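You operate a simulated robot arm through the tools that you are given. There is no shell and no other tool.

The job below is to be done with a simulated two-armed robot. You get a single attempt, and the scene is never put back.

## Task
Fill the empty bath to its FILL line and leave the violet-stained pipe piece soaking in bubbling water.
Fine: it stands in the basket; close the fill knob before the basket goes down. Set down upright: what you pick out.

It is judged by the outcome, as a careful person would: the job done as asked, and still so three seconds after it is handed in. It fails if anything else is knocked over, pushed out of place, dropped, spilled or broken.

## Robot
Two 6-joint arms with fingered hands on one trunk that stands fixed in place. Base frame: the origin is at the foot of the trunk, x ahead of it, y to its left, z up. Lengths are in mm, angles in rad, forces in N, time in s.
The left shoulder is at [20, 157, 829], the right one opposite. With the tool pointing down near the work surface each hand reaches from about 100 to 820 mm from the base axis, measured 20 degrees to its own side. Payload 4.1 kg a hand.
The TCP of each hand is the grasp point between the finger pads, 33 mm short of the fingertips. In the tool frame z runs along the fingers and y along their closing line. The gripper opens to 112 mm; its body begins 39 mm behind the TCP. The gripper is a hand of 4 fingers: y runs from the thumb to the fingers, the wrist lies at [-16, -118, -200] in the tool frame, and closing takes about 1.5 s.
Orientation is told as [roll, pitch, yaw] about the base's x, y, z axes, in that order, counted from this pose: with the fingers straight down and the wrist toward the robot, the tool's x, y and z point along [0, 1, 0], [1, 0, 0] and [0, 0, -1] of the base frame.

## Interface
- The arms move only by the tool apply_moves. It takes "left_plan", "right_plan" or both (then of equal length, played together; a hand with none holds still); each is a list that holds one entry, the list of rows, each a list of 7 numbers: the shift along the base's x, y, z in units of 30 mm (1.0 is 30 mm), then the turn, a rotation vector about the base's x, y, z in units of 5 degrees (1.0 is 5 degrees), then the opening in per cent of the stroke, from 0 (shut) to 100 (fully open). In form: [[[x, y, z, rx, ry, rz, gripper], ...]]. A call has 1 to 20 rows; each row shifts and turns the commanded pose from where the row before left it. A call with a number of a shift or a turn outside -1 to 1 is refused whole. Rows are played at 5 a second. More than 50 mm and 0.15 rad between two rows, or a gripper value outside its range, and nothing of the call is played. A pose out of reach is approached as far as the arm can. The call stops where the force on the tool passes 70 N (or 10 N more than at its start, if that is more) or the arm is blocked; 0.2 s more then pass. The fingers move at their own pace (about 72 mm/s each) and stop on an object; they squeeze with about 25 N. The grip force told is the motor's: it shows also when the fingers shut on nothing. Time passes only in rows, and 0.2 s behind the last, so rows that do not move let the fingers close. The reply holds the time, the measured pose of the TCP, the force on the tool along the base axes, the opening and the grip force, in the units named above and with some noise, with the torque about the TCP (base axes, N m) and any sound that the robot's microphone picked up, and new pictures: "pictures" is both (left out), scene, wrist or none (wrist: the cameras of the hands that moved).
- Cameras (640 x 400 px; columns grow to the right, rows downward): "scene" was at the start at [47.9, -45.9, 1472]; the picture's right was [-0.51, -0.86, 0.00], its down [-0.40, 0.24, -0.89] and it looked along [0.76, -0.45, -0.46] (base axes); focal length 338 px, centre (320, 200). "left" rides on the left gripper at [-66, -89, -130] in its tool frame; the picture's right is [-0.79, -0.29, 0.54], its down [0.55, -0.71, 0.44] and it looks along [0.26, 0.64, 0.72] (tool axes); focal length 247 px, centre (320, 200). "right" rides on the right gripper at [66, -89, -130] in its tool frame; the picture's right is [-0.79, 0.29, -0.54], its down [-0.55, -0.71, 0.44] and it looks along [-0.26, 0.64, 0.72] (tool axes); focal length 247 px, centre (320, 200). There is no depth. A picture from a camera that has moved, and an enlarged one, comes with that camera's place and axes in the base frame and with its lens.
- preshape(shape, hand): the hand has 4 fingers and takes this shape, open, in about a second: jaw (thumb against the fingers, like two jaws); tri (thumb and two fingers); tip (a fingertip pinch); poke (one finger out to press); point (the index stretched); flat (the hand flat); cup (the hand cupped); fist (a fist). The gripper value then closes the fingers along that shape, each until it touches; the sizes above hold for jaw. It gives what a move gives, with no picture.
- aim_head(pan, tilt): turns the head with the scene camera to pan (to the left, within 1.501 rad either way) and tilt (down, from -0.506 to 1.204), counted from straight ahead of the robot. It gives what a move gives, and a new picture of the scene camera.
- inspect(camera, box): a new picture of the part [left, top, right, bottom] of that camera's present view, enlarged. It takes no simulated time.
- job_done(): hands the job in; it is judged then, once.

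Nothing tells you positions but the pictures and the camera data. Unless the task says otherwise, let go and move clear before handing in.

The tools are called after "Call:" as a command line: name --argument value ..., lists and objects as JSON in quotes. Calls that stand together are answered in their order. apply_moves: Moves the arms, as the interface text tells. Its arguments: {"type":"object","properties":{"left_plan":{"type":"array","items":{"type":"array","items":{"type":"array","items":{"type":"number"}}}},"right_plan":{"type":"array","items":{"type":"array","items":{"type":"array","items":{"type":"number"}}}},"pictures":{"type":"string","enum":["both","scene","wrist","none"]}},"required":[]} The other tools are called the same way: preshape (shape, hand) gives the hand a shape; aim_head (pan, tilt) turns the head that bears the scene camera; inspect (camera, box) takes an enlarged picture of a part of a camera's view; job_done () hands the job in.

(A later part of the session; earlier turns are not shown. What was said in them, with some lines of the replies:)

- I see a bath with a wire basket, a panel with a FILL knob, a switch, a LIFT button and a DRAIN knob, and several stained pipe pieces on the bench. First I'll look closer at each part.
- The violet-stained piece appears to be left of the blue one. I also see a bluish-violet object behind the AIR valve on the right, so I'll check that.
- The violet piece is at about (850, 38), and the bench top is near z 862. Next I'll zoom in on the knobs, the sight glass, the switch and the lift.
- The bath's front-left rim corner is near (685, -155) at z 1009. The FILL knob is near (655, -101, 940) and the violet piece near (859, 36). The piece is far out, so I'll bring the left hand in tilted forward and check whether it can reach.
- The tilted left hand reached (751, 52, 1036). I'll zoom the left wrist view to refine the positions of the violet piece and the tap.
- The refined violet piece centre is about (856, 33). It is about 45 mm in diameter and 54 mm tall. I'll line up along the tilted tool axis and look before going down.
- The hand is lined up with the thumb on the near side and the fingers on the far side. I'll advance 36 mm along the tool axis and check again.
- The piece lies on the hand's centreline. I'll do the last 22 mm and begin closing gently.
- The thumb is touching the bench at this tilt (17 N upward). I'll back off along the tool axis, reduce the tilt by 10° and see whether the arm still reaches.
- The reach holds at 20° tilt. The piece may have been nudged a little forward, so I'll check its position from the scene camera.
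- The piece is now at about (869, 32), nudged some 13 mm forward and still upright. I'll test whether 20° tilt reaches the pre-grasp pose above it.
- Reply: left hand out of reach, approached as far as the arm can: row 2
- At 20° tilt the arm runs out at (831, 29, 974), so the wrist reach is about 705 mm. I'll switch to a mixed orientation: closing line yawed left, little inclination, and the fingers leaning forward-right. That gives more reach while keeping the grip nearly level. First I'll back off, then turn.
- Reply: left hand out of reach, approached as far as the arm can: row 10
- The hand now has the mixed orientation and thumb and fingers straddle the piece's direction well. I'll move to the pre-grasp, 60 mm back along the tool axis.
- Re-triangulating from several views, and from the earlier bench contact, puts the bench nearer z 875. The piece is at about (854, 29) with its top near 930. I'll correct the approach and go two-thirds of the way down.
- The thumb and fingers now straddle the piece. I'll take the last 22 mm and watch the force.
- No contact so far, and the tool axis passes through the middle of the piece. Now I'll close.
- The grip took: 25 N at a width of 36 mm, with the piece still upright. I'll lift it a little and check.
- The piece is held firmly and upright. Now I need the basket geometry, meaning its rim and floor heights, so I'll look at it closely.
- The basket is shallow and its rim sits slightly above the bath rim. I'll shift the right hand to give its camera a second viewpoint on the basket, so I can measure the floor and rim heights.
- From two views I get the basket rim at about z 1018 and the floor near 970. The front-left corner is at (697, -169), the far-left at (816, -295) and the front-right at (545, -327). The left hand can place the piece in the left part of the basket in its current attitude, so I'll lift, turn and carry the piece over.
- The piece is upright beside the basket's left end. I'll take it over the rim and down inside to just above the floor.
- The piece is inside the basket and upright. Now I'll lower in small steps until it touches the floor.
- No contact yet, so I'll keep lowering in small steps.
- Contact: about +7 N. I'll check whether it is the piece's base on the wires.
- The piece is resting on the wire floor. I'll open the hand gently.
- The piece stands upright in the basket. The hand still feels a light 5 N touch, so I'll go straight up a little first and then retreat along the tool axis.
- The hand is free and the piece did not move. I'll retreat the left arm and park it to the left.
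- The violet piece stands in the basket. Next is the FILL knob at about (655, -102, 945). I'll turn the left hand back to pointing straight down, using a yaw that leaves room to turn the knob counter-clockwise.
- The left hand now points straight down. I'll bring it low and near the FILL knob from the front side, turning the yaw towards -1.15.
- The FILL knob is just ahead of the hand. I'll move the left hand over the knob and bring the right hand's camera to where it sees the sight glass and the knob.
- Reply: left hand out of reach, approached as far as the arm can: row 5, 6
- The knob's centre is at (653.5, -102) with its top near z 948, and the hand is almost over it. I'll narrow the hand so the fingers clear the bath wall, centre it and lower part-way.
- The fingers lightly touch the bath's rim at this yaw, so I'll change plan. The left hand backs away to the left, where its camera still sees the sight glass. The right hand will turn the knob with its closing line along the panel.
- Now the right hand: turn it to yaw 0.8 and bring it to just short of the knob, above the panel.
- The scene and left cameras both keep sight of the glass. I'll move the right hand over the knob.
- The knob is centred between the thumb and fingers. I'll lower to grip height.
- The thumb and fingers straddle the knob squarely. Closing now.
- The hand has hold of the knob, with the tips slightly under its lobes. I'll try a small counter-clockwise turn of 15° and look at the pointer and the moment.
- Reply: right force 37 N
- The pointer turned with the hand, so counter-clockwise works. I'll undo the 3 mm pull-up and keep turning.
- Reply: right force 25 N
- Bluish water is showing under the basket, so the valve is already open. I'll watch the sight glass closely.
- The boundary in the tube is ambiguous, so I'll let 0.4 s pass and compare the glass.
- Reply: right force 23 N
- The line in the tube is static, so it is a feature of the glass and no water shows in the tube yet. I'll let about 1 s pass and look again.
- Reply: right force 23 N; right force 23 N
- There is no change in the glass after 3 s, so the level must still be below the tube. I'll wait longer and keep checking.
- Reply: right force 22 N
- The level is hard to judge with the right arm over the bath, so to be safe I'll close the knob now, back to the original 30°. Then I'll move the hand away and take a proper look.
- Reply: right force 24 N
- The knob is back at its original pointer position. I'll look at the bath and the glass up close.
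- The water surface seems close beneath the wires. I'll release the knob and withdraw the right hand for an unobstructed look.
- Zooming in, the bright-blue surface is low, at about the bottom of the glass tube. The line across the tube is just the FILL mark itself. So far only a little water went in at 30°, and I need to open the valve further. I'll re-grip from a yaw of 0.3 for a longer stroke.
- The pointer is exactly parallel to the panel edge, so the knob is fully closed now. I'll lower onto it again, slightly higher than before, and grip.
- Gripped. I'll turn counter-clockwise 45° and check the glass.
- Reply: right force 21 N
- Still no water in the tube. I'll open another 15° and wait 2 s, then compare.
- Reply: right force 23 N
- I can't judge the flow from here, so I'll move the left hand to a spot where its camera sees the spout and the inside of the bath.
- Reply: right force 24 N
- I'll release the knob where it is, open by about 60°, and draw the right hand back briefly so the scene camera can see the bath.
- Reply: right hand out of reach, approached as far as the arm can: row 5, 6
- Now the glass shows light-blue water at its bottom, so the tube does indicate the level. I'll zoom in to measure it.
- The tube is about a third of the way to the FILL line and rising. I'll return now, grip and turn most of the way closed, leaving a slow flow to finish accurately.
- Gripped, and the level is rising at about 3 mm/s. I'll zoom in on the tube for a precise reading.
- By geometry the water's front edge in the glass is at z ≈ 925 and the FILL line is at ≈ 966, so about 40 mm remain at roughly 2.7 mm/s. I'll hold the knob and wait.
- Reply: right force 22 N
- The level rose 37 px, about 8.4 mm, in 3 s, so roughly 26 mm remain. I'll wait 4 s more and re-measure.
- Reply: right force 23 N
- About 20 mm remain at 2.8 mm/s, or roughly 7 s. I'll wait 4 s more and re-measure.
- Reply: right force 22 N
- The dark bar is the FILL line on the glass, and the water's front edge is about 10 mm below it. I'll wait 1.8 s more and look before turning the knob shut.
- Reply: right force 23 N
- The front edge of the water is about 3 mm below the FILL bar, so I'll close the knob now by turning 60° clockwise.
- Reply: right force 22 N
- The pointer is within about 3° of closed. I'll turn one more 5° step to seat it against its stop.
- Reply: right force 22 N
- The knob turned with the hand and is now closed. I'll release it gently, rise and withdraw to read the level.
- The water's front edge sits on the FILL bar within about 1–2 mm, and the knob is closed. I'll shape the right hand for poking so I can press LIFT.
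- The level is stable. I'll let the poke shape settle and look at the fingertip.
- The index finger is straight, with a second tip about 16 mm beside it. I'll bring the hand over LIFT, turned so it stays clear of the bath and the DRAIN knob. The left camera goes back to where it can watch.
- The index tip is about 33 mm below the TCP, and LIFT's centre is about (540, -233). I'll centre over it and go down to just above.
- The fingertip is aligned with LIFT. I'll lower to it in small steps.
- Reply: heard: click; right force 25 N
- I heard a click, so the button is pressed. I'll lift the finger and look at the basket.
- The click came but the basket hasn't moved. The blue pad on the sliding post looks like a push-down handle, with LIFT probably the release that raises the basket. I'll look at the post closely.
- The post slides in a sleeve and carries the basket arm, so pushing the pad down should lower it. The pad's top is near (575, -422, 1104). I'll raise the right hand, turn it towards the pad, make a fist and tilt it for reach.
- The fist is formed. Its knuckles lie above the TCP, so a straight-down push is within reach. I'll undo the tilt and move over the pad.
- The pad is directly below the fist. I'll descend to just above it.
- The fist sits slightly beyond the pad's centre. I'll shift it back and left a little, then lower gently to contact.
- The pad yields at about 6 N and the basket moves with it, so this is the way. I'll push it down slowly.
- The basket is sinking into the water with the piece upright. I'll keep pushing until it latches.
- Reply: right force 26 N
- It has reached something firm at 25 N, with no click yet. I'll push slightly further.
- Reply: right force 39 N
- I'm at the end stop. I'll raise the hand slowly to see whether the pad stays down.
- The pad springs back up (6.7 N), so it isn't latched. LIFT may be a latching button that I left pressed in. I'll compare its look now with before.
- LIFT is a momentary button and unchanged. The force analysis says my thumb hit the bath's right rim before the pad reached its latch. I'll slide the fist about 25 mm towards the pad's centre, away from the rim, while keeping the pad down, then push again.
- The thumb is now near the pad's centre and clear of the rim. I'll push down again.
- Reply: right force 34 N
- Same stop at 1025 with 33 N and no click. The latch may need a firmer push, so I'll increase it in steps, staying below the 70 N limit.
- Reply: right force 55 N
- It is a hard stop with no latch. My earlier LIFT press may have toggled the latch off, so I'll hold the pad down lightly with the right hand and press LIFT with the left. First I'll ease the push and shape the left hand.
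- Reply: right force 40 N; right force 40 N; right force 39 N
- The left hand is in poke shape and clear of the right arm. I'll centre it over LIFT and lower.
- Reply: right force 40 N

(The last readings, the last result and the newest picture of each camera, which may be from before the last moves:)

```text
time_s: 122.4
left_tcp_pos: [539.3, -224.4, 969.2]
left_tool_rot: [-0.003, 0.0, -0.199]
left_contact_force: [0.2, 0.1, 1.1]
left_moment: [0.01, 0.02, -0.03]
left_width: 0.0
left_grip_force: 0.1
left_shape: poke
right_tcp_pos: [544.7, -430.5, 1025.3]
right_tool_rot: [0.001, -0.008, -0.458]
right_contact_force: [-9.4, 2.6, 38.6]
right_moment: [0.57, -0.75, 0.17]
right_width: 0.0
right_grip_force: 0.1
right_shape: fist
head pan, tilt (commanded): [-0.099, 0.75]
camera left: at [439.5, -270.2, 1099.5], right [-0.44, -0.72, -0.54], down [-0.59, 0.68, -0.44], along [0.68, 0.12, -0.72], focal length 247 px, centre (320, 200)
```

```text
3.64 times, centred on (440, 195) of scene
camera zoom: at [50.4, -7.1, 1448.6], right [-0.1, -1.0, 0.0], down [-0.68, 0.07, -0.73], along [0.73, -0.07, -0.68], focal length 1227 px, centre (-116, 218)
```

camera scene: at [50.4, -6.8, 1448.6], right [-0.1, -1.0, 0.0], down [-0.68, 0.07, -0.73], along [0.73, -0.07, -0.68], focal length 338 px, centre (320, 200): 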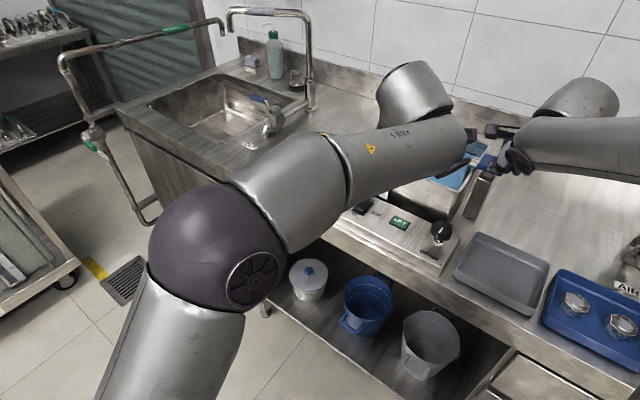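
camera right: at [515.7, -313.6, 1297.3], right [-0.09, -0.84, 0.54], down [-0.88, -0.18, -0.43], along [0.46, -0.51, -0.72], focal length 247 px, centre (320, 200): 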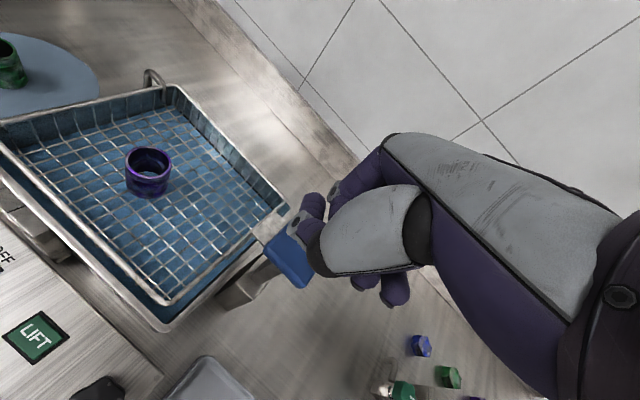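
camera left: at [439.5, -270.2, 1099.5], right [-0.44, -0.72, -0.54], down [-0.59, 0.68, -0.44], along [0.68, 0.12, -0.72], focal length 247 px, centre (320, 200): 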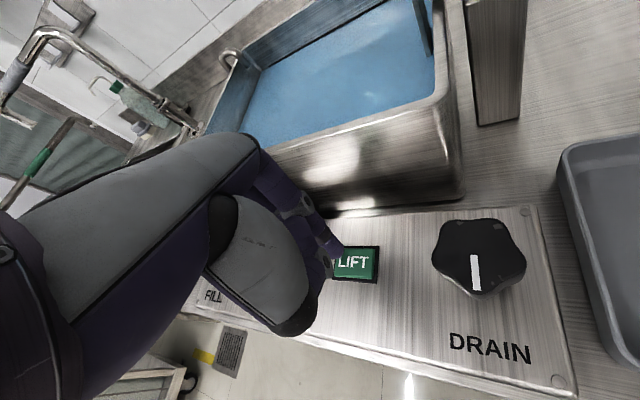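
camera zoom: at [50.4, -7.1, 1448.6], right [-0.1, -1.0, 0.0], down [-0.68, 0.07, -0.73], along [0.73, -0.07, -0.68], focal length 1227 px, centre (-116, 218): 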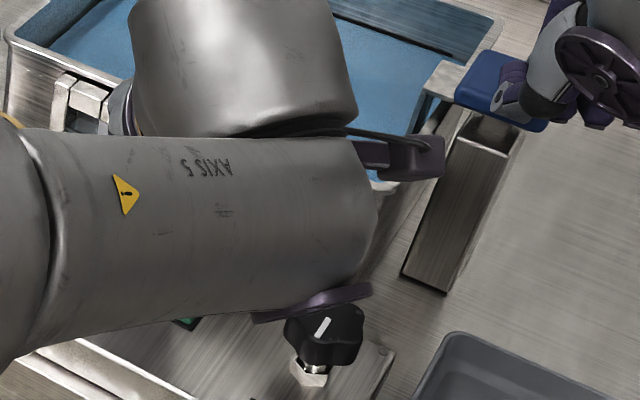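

The fingertip will land near the centre of LIFT. Pressing while the right hand keeps the pad down.

Call:
apply_moves --left_plan '[[[0, 0, -0.4, 0, 0, 0, 0], [0, 0, -0.2, 0, 0, 0, 0], [0, 0, -0.15, 0, 0, 0, 0], [0, 0, -0.1, 0, 0, 0, 0]]]' --pictures "none"

```text
time_s: 123.4
left_tcp_pos: [540.9, -222.7, 945.7]
left_tool_rot: [-0.005, -0.008, -0.2]
left_contact_force: [0.1, 4.3, 18.8]
left_moment: [0.38, -0.04, 0.01]
left_width: 0.0
left_grip_force: 0.1
left_shape: poke
right_tcp_pos: [544.9, -429.2, 1025.2]
right_tool_rot: [0.002, -0.006, -0.457]
right_contact_force: [-7.5, 0.2, 36.5]
right_moment: [0.52, -0.76, 0.11]
right_width: 0.0
right_grip_force: 0.1
right_shape: fist
head pan, tilt (commanded): [-0.099, 0.75]
heard: click
```

Click heard. I'll lift the left finger, then ease the right hand up to test whether the pad now stays down.

Call:
apply_moves --left_plan '[[[0, 0, 0.5, 0, 0, 0, 0], [0, 0, 0.6, 0, 0, 0, 0], [0, 0, 0, 0, 0, 0, 0]]]' --right_plan '[[[0, 0, 0, 0, 0, 0, 0], [0, 0, 0.15, 0, 0, 0, 0], [0, 0, 0, 0, 0, 0, 0]]]' --pictures "none"

Call:
apply_moves --right_plan '[[[0, 0, 0.15, 0, 0, 0, 0], [0, 0, 0.1, 0, 0, 0, 0], [0, 0, 0, 0, 0, 0, 0]]]' --pictures "none"

Call:
inspect --camera "scene" --box '[440, 120, 540, 230]'

```text
time_s: 124.2
left_tcp_pos: [537.8, -224.7, 974.6]
left_tool_rot: [-0.002, 0.002, -0.199]
left_contact_force: [0.1, 0.3, 0.1]
left_moment: [-0.02, 0.0, 0.01]
left_width: 0.0
left_grip_force: 0.0
left_shape: poke
right_tcp_pos: [544.8, -429.5, 1026.4]
right_tool_rot: [-0.001, 0.002, -0.455]
right_contact_force: [0.1, -1.5, 17.3]
right_moment: [0.17, -0.41, -0.05]
right_width: 0.0
right_grip_force: 0.0
right_shape: fist
head pan, tilt (commanded): [-0.099, 0.75]
```

```text
time_s: 125.0
left_tcp_pos: [539.6, -224.9, 975.4]
left_tool_rot: [-0.004, 0.001, -0.199]
left_contact_force: [1.1, 0.7, 0.4]
left_moment: [-0.04, 0.05, -0.01]
left_width: 0.0
left_grip_force: 0.0
left_shape: poke
right_tcp_pos: [545.1, -429.4, 1034.4]
right_tool_rot: [0.0, 0.0, -0.456]
right_contact_force: [1.2, -0.5, 6.4]
right_moment: [0.01, -0.21, -0.01]
right_width: 0.0
right_grip_force: 0.0
right_shape: fist
head pan, tilt (commanded): [-0.099, 0.75]
```

```text
3.64 times, centred on (490, 175) of scene
camera zoom: at [51.5, -7.7, 1448.6], right [-0.1, -1.0, 0.0], down [-0.68, 0.07, -0.73], along [0.73, -0.07, -0.68], focal length 1227 px, centre (-298, 291)
```

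zoom: 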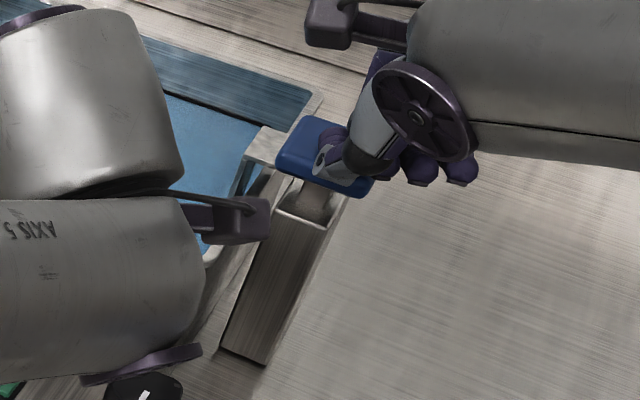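

Still springy. I'll push it down once more, now that LIFT has been pressed a second time, to see whether it catches.

Call:
apply_moves --right_plan '[[[0, 0, -0.2, 0, 0, 0, 0], [0, 0, -0.15, 0, 0, 0, 0], [0, 0, -0.1, 0, 0, 0, 0], [0, 0, 0, 0, 0, 0, 0]]]' --pictures "none"

Call:
apply_moves --right_plan '[[[0, 0, 0.25, 0, 0, 0, 0], [0, 0, 0.2, 0, 0, 0, 0], [0, 0, 0.1, 0, 0, 0, 0]]]' --pictures "none"

```text
time_s: 126.0
left_tcp_pos: [539.1, -223.6, 976.7]
left_tool_rot: [-0.005, 0.001, -0.199]
left_contact_force: [-0.6, -0.4, 0.5]
left_moment: [0.0, -0.01, 0.03]
left_width: 0.0
left_grip_force: 0.0
left_shape: poke
right_tcp_pos: [545.4, -429.2, 1024.6]
right_tool_rot: [0.004, -0.005, -0.456]
right_contact_force: [-11.5, 6.6, 41.2]
right_moment: [0.61, -0.84, 0.34]
right_width: 0.0
right_grip_force: 0.1
right_shape: fist
head pan, tilt (commanded): [-0.099, 0.75]
```

```text
time_s: 126.8
left_tcp_pos: [539.6, -223.8, 975.4]
left_tool_rot: [-0.003, 0.0, -0.2]
left_contact_force: [0.1, 0.1, 0.3]
left_moment: [0.0, -0.01, 0.0]
left_width: 0.2
left_grip_force: 0.1
left_shape: poke
right_tcp_pos: [544.0, -430.0, 1035.5]
right_tool_rot: [-0.001, 0.005, -0.457]
right_contact_force: [1.4, -0.4, 4.4]
right_moment: [0.03, -0.17, -0.05]
right_width: 0.1
right_grip_force: 0.1
right_shape: fist
head pan, tilt (commanded): [-0.099, 0.75]
```

Call:
apply_moves --right_plan '[[[0, 0, 0.2, 0, 0, 0, 0], [0, 0, 0.2, 0, 0, 0, 0], [0, 0, 0, 0, 0, 0, 0]]]' --pictures "none"

Call:
inspect --camera "scene" --box '[440, 120, 540, 230]'

Call:
inspect --camera "right" --box '[140, 100, 400, 340]'

Call:
inspect --camera "left" --box '[200, 0, 560, 240]'

```text
time_s: 127.6
left_tcp_pos: [538.0, -224.7, 974.4]
left_tool_rot: [-0.004, -0.001, -0.2]
left_contact_force: [0.5, -0.4, 0.2]
left_moment: [0.0, -0.01, -0.01]
left_width: 0.0
left_grip_force: 0.0
left_shape: poke
right_tcp_pos: [544.0, -429.6, 1047.7]
right_tool_rot: [0.0, 0.002, -0.455]
right_contact_force: [-0.1, 0.2, -0.6]
right_moment: [0.0, -0.01, 0.02]
right_width: 0.1
right_grip_force: 0.0
right_shape: fist
head pan, tilt (commanded): [-0.099, 0.75]
```

```text
3.64 times, centred on (490, 175) of scene
camera zoom: at [51.7, -7.8, 1448.6], right [-0.1, -1.0, 0.0], down [-0.68, 0.07, -0.73], along [0.73, -0.07, -0.68], focal length 1227 px, centre (-298, 291)
```

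zoom: 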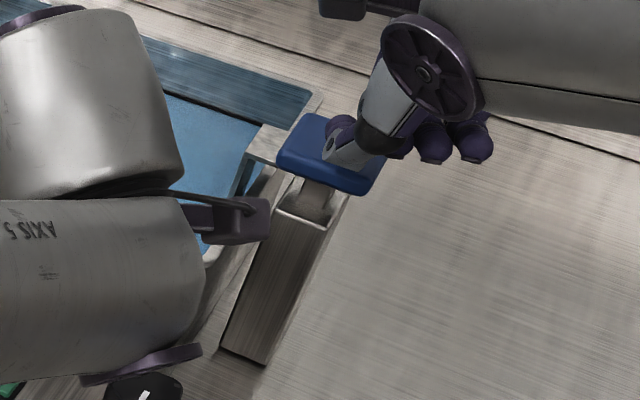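

```text
1.67 times, centred on (270, 220) of right
camera zoom: at [493.2, -330.9, 1178.3], right [-0.09, -0.84, 0.54], down [-0.88, -0.18, -0.43], along [0.46, -0.51, -0.72], focal length 412 px, centre (403, 167)
```

zoom: 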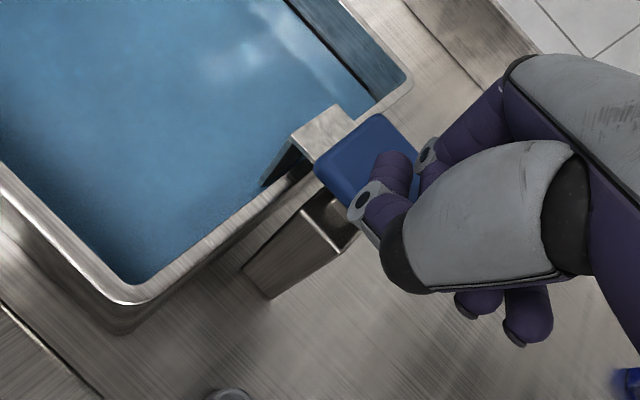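

```text
1.67 times, centred on (380, 120) of left
camera zoom: at [439.3, -271.1, 1105.2], right [-0.44, -0.72, -0.54], down [-0.59, 0.68, -0.44], along [0.68, 0.12, -0.72], focal length 412 px, centre (220, 333)
```

zoom: 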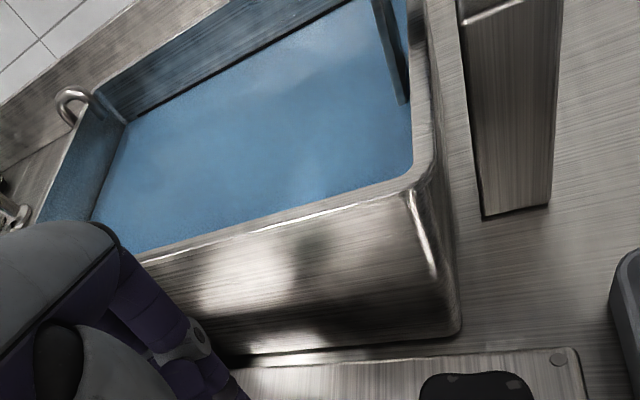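

The hand is now free of contact (0 N) and the pad did not follow, so it appears to be held down just above the end stop. I'll raise the hand clear, wait and confirm.

Call:
apply_moves --right_plan '[[[0, 0, 0.3, 0, 0, 0, 0], [0, 0, 0.5, 0, 0, 0, 0], [0, 0, 0.5, 0, 0, 0, 0], [0, 0, 0, 0, 0, 0, 0], [0, 0, 0, 0, 0, 0, 0], [0, 0, 0, 0, 0, 0, 0]]]' --left_plan '[[[0, 0, 0, 0, 0, 0, 0], [0, 0, 0.4, 0, 0, 0, 0], [0, 0, 0.4, 0, 0, 0, 0], [0, 0, 0, 0, 0, 0, 0], [0, 0, 0, 0, 0, 0, 0], [0, 0, 0, 0, 0, 0, 0]]]' --pictures "scene"

Call:
inspect --camera "scene" --box '[440, 120, 540, 230]'

Call:
inspect --camera "right" --box '[140, 100, 400, 340]'

```text
time_s: 129.0
left_tcp_pos: [539.1, -222.9, 1000.1]
left_tool_rot: [-0.003, 0.0, -0.199]
left_contact_force: [-0.7, 0.8, 1.3]
left_moment: [-0.01, 0.0, 0.0]
left_width: 0.0
left_grip_force: 0.1
left_shape: poke
right_tcp_pos: [545.3, -428.9, 1088.8]
right_tool_rot: [-0.002, 0.0, -0.456]
right_contact_force: [0.4, 0.3, 0.3]
right_moment: [-0.01, -0.01, -0.03]
right_width: 0.3
right_grip_force: 0.0
right_shape: fist
head pan, tilt (commanded): [-0.099, 0.75]
camera scene: at [51.7, -7.8, 1448.6], right [-0.1, -1.0, 0.0], down [-0.68, 0.07, -0.73], along [0.73, -0.07, -0.68], focal length 338 px, centre (320, 200)
```

scene: 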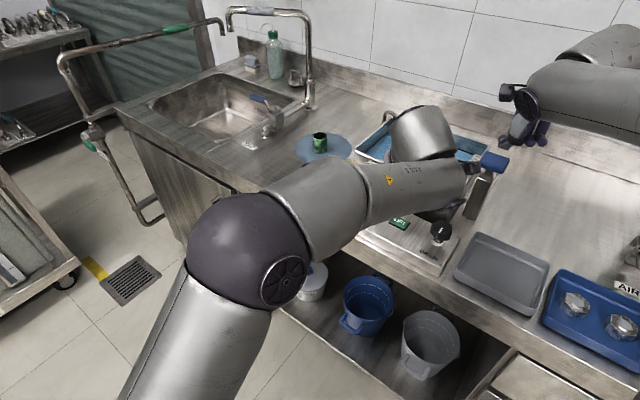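

```text
3.64 times, centred on (490, 175) of scene
camera zoom: at [51.7, -7.8, 1448.6], right [-0.1, -1.0, 0.0], down [-0.68, 0.07, -0.73], along [0.73, -0.07, -0.68], focal length 1227 px, centre (-298, 291)
```

zoom: 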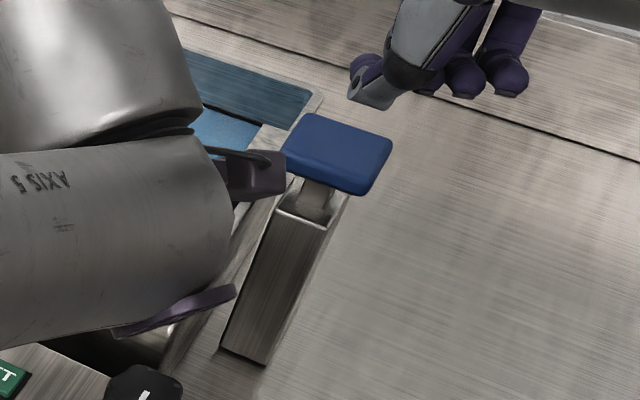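

```text
1.67 times, centred on (270, 220) of right
camera zoom: at [493.5, -330.8, 1217.4], right [-0.09, -0.84, 0.54], down [-0.88, -0.18, -0.44], along [0.46, -0.51, -0.72], focal length 412 px, centre (403, 167)
```

zoom: 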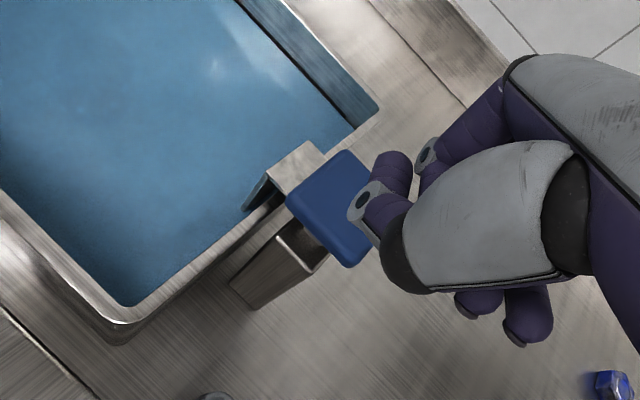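

The pad stays latched down with both hands off, so the basket is under water. Now the AIR rocker: its raised ON end is near (585, -151). I'll move the left index finger above it.

Call:
apply_moves --left_plan '[[[0, 0, 0.4, 0, 0, 0, 0], [0.5, 0.8, 0.1, 0, 0, 0, 0], [0.58, 0.9, 0, 0, 0, 0, 0], [0.58, 0.9, -0.3, 0, 0, 0, 0], [0, 0, -0.4, 0, 0, 0, 0]]]' --right_plan '[[[-0.4, -0.2, 0.4, 0, 0, 0, 0], [-0.4, -0.2, 0.4, 0, 0, 0, 0], [-0.4, -0.2, 0.4, 0, 0, 0, 0], [-0.4, -0.2, 0.4, 0, 0, 0, 0], [-0.4, -0.2, 0.4, 0, 0, 0, 0]]]' --pictures "both"

Call:
inspect --camera "left" --box '[220, 140, 420, 340]'

Call:
inspect --camera "scene" --box '[320, 100, 520, 240]'

Call:
inspect --camera "right" --box '[0, 40, 260, 260]'

```text
time_s: 130.2
left_tcp_pos: [590.8, -144.5, 992.7]
left_tool_rot: [-0.003, 0.004, -0.2]
left_contact_force: [0.8, 0.1, 1.1]
left_moment: [0.01, -0.04, 0.05]
left_width: 0.0
left_grip_force: 0.1
left_shape: poke
right_tcp_pos: [484.8, -461.0, 1146.8]
right_tool_rot: [0.001, 0.001, -0.455]
right_contact_force: [-0.5, -0.3, -0.1]
right_moment: [-0.02, -0.03, 0.0]
right_width: 0.1
right_grip_force: 0.1
right_shape: fist
head pan, tilt (commanded): [-0.099, 0.75]
camera scene: at [51.8, -7.9, 1448.6], right [-0.1, -1.0, 0.0], down [-0.68, 0.07, -0.73], along [0.73, -0.07, -0.68], focal length 338 px, centre (320, 200)
camera right: at [433.7, -361.9, 1276.4], right [-0.09, -0.84, 0.54], down [-0.88, -0.18, -0.43], along [0.46, -0.51, -0.72], focal length 247 px, centre (320, 200)
camera left: at [491.2, -191.0, 1123.3], right [-0.44, -0.72, -0.54], down [-0.59, 0.68, -0.44], along [0.68, 0.12, -0.72], focal length 247 px, centre (320, 200)
```

scene: 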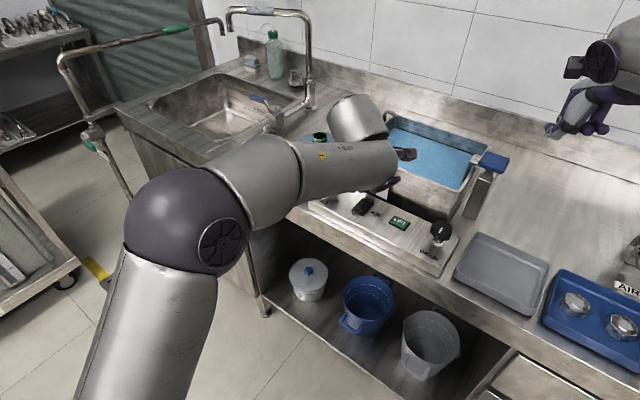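
right: 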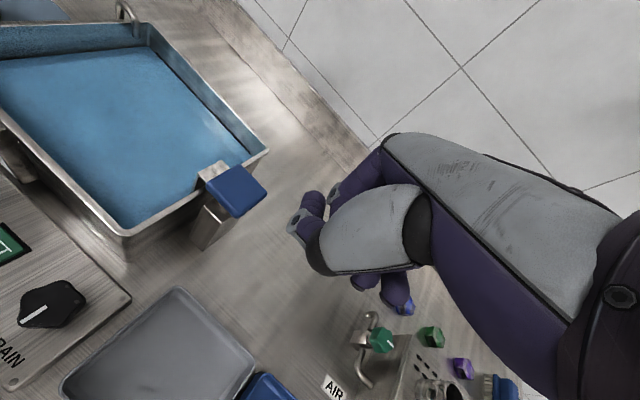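
left: 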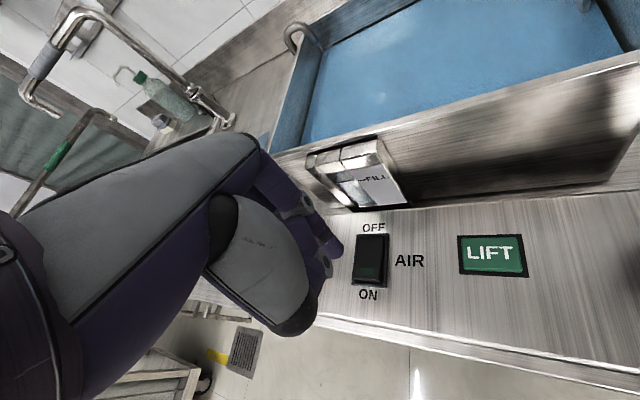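

```text
2.00 times, centred on (320, 240) of left
camera zoom: at [491.2, -191.0, 1123.3], right [-0.44, -0.72, -0.54], down [-0.59, 0.68, -0.44], along [0.68, 0.12, -0.72], focal length 494 px, centre (320, 120)
```

zoom: 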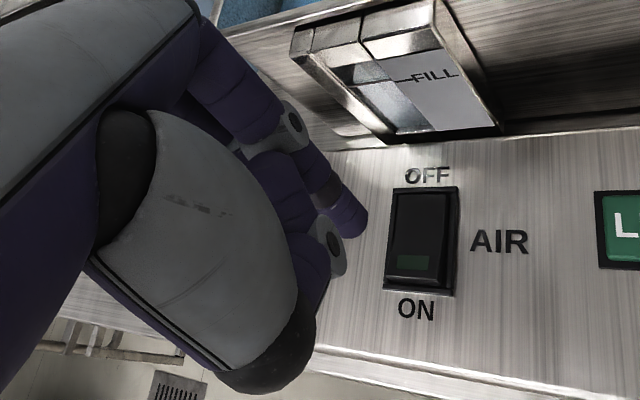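

```text
2.86 times, centred on (420, 170) of scene
camera zoom: at [51.8, -7.9, 1448.6], right [-0.1, -1.0, 0.0], down [-0.68, 0.07, -0.73], along [0.73, -0.07, -0.68], focal length 964 px, centre (34, 286)
```

zoom: 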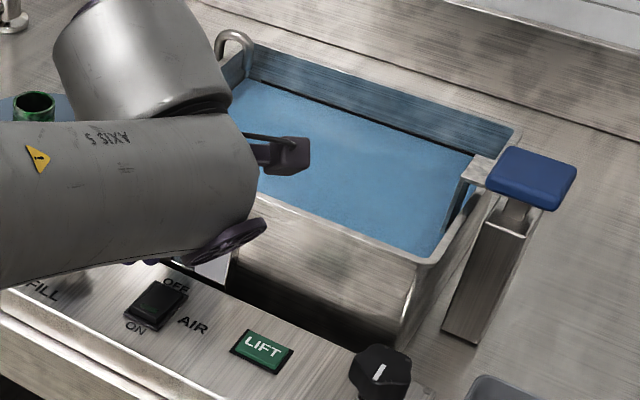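

```text
1.82 times, centred on (130, 150) of right
camera zoom: at [433.7, -361.9, 1276.4], right [-0.09, -0.84, 0.54], down [-0.88, -0.18, -0.43], along [0.46, -0.51, -0.72], focal length 449 px, centre (666, 291)
```

zoom: 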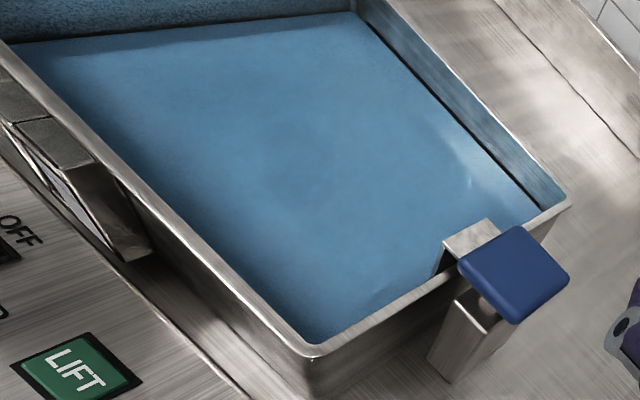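

The ON end is at about (583, -148). I'll shift slightly and lower to press it.

Call:
apply_moves --left_plan '[[[-0.1, 0.04, -0.4, 0, 0, 0, 0], [-0.1, 0.04, -0.4, 0, 0, 0, 0], [0, 0, -0.4, 0, 0, 0, 0]]]' --pictures "wrist"

Call:
inspect --camera "left" --box '[260, 160, 420, 320]'

```text
time_s: 131.0
left_tcp_pos: [584.1, -143.3, 954.9]
left_tool_rot: [-0.003, 0.001, -0.2]
left_contact_force: [-0.1, 0.1, -0.1]
left_moment: [0.0, -0.01, 0.0]
left_width: 0.0
left_grip_force: 0.0
left_shape: poke
right_tcp_pos: [485.1, -460.6, 1146.8]
right_tool_rot: [0.0, 0.0, -0.456]
right_contact_force: [0.3, 0.4, -0.2]
right_moment: [0.02, 0.0, -0.01]
right_width: 0.0
right_grip_force: 0.0
right_shape: fist
head pan, tilt (commanded): [-0.099, 0.75]
camera left: at [484.7, -190.1, 1085.4], right [-0.44, -0.72, -0.54], down [-0.59, 0.68, -0.44], along [0.68, 0.12, -0.72], focal length 247 px, centre (320, 200)
```

left: 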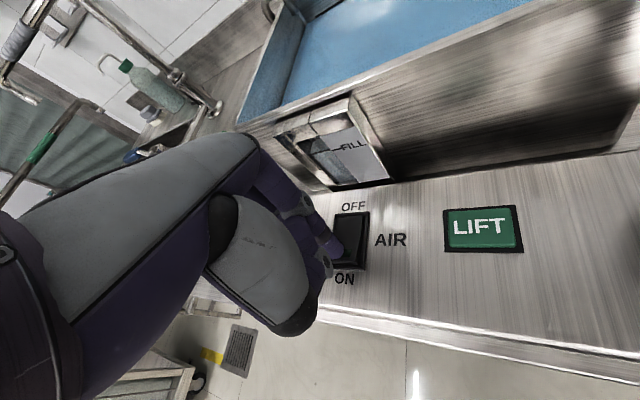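

```text
2.50 times, centred on (340, 240) of left
camera zoom: at [484.7, -190.1, 1085.4], right [-0.44, -0.72, -0.54], down [-0.59, 0.68, -0.44], along [0.68, 0.12, -0.72], focal length 617 px, centre (270, 100)
```

zoom: 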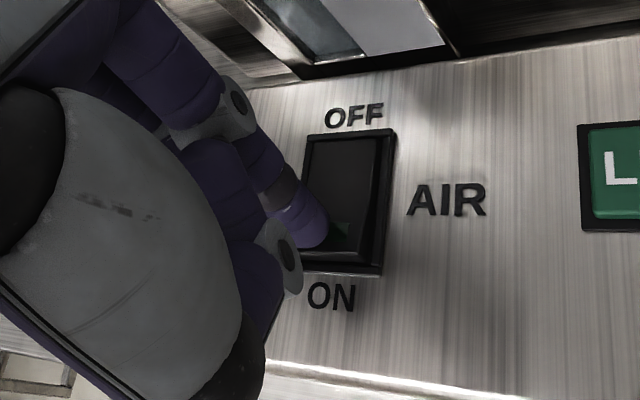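

The tip will land on the ON half. Pressing in small steps.

Call:
apply_moves --left_plan '[[[0, 0, -0.2, 0, 0, 0, 0], [0, 0, -0.12, 0, 0, 0, 0], [0, 0, -0.1, 0, 0, 0, 0]]]' --pictures "none"

```text
time_s: 131.8
left_tcp_pos: [586.7, -143.9, 951.3]
left_tool_rot: [-0.007, -0.016, -0.198]
left_contact_force: [6.0, 1.8, 41.9]
left_moment: [-0.4, -0.13, 0.09]
left_width: 0.0
left_grip_force: 0.2
left_shape: poke
right_tcp_pos: [484.0, -459.6, 1148.1]
right_tool_rot: [-0.001, 0.0, -0.456]
right_contact_force: [-0.5, 0.0, -0.3]
right_moment: [0.01, 0.01, 0.0]
right_width: 0.0
right_grip_force: 0.1
right_shape: fist
head pan, tilt (commanded): [-0.099, 0.75]
heard: click
```

Click. I'll lift off and check the indicator and the water.

Call:
apply_moves --left_plan '[[[0, 0, 0.4, 0, 0, 0, 0], [-0.3, 0.3, 0.6, 0, 0, 0, 0], [-0.5, 0.6, 0.6, 0, 0, 0, 0], [-0.6, 0.8, 0.6, 0, 0, 0, 0], [-0.6, 0.9, 0.6, 0, 0, 0, 0], [-0.5, 0.9, 0.6, 0, 0, 0, 0], [-0.3, 0.9, 0.5, 0, 0, 0, 0], [-0.2, 0.9, 0.3, 0, 0, 0, 0], [0, 0.9, 0.2, 0, 0, 0, 0]]]' --pictures "both"

Call:
inspect --camera "scene" --box '[320, 100, 520, 240]'

Call:
inspect --camera "scene" --box '[340, 170, 430, 245]'

Call:
inspect --camera "right" --box '[0, 0, 280, 200]'

```text
time_s: 133.8
left_tcp_pos: [494.3, 43.0, 1076.0]
left_tool_rot: [-0.002, 0.001, -0.199]
left_contact_force: [0.8, -0.5, 0.1]
left_moment: [0.0, 0.01, 0.02]
left_width: 0.0
left_grip_force: 0.0
left_shape: poke
right_tcp_pos: [485.3, -460.5, 1147.1]
right_tool_rot: [-0.001, -0.001, -0.455]
right_contact_force: [0.9, -0.1, -0.1]
right_moment: [0.02, 0.0, -0.06]
right_width: 0.0
right_grip_force: 0.1
right_shape: fist
head pan, tilt (commanded): [-0.099, 0.75]
camera scene: at [51.8, -8.2, 1448.5], right [-0.1, -0.99, 0.0], down [-0.68, 0.07, -0.73], along [0.73, -0.07, -0.68], focal length 338 px, centre (320, 200)
camera left: at [393.9, -3.9, 1206.4], right [-0.44, -0.72, -0.54], down [-0.59, 0.68, -0.44], along [0.68, 0.12, -0.72], focal length 247 px, centre (320, 200)
```

scene: 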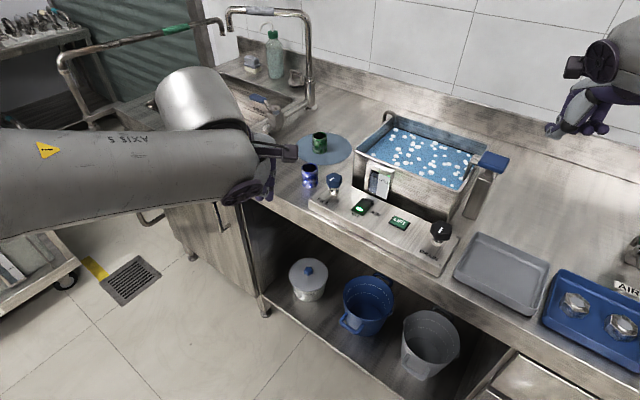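
left: 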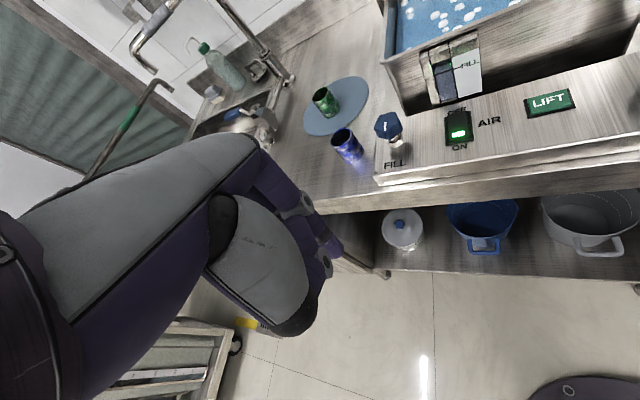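

```text
2.86 times, centred on (420, 170) of scene
camera zoom: at [51.8, -8.2, 1448.5], right [-0.1, -0.99, 0.0], down [-0.68, 0.07, -0.73], along [0.73, -0.07, -0.68], focal length 964 px, centre (34, 286)
```

zoom: 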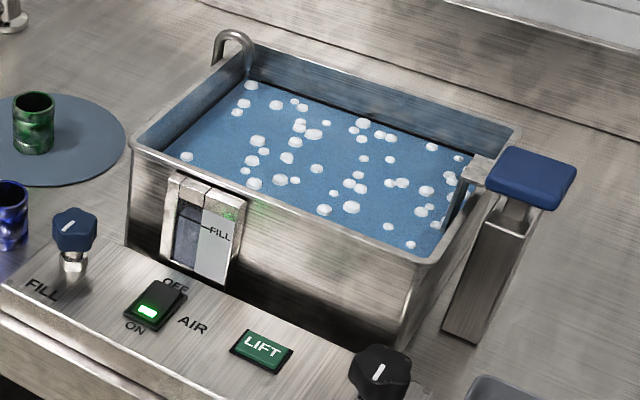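

```text
5.33 times, centred on (385, 208) of scene
camera zoom: at [51.8, -8.2, 1448.5], right [-0.1, -0.99, 0.0], down [-0.68, 0.07, -0.73], along [0.73, -0.07, -0.68], focal length 1800 px, centre (-27, 160)
```

zoom: 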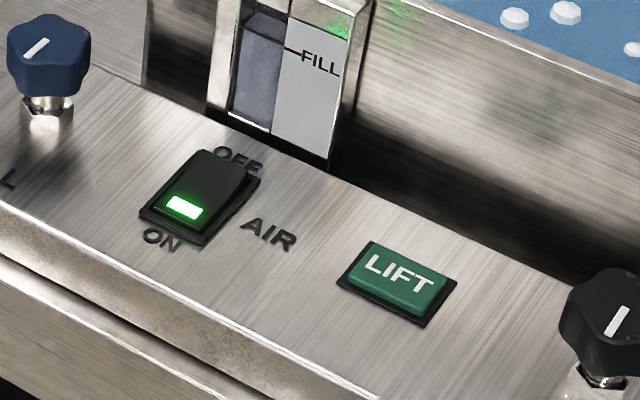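

```text
2.00 times, centred on (140, 100) of right
camera zoom: at [433.8, -362.1, 1276.3], right [-0.09, -0.84, 0.54], down [-0.88, -0.18, -0.44], along [0.46, -0.51, -0.72], focal length 494 px, centre (680, 400)
```

zoom: 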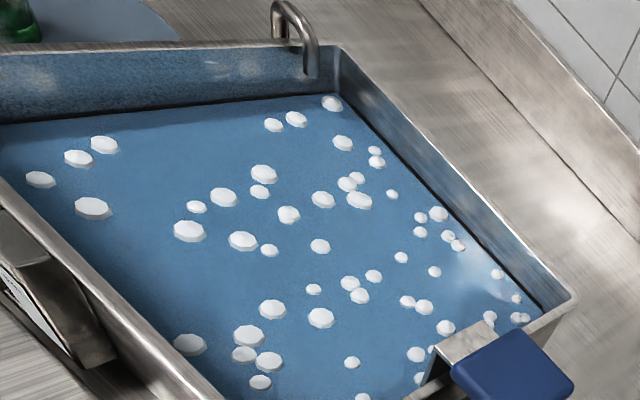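

The switch is lit and the water is bubbling. I'll check the level, the FILL knob, the drain and the bench items once more.

Call:
inspect --camera "scene" --box '[374, 170, 386, 184]'

Call:
inspect --camera "left" --box '[370, 30, 490, 180]'

Call:
inspect --camera "scene" --box '[280, 110, 400, 220]'

```text
16.00 times, centred on (380, 177) of scene
camera zoom: at [51.8, -8.2, 1448.5], right [-0.1, -0.99, 0.0], down [-0.68, 0.07, -0.73], along [0.73, -0.07, -0.68], focal length 5400 px, centre (-640, 568)
```

zoom: 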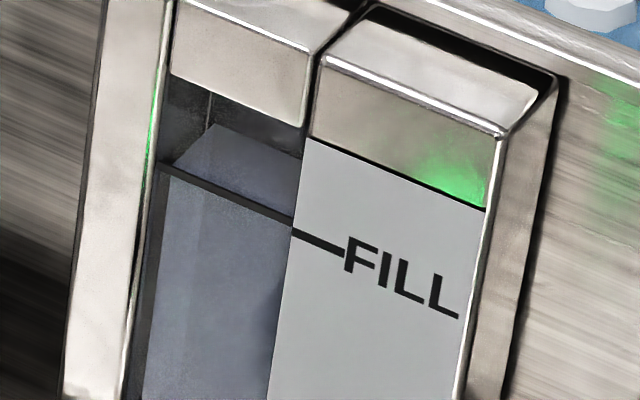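

```text
2.67 times, centred on (430, 105) of left
camera zoom: at [393.9, -3.9, 1206.4], right [-0.44, -0.72, -0.54], down [-0.59, 0.68, -0.44], along [0.68, 0.12, -0.72], focal length 659 px, centre (27, 453)
```

zoom: 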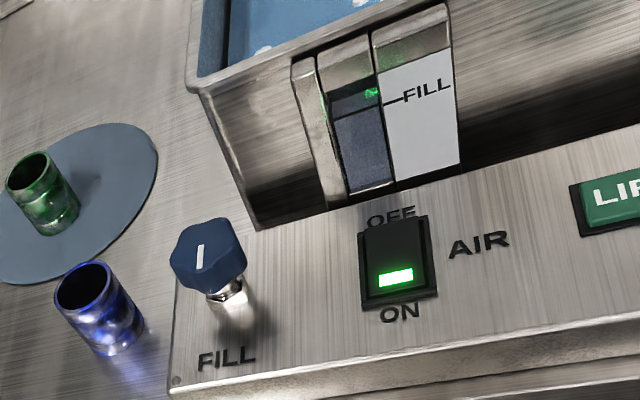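

```text
3.64 times, centred on (340, 165) of scene
camera zoom: at [51.8, -8.2, 1448.5], right [-0.1, -0.99, 0.0], down [-0.68, 0.07, -0.73], along [0.73, -0.07, -0.68], focal length 1227 px, centre (247, 327)
```

zoom: 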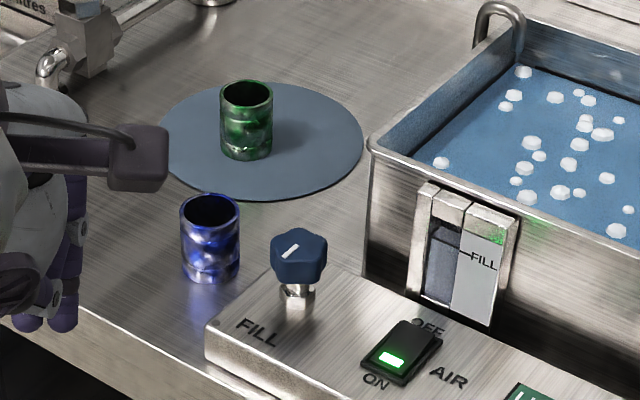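

The bath is at the FILL line and the level has been stable for over 40 s with the knob closed. The basket is latched down with the violet piece inside, set upright before it went under. The air is on and bubbling. The other items are in place and both hands are clear, so I'm handing in.

Call:
job_done

```text
The job is handed in.
```

The job is handed in: the violet-stained pipe piece is soaking in bubbling water, with the bath at its FILL line.

- **Water:** I filled the bath until the water in the sight glass met the FILL bar, to within about 1–2 mm. I closed the fill knob before the basket went down, and the level did not change over the next 40 seconds.
- **Violet piece:** It was set upright in the basket and was still upright just before it went under. Once submerged it can no longer be seen, so its position at the very end is not confirmed by sight.
- **Basket:** Pushing down the blue pad on the lift post lowers it. It stayed latched down after I took my hand away. I pressed LIFT twice while working this out, but neither press moved the basket.
- **Air:** The AIR switch is on, its green light is lit, and the water is bubbling.
- **Other items:** The blue and green pieces, the drain knob and the trays are where they were.

While picking up the violet piece I nudged it about 13 mm before gripping it, but it did not tip.
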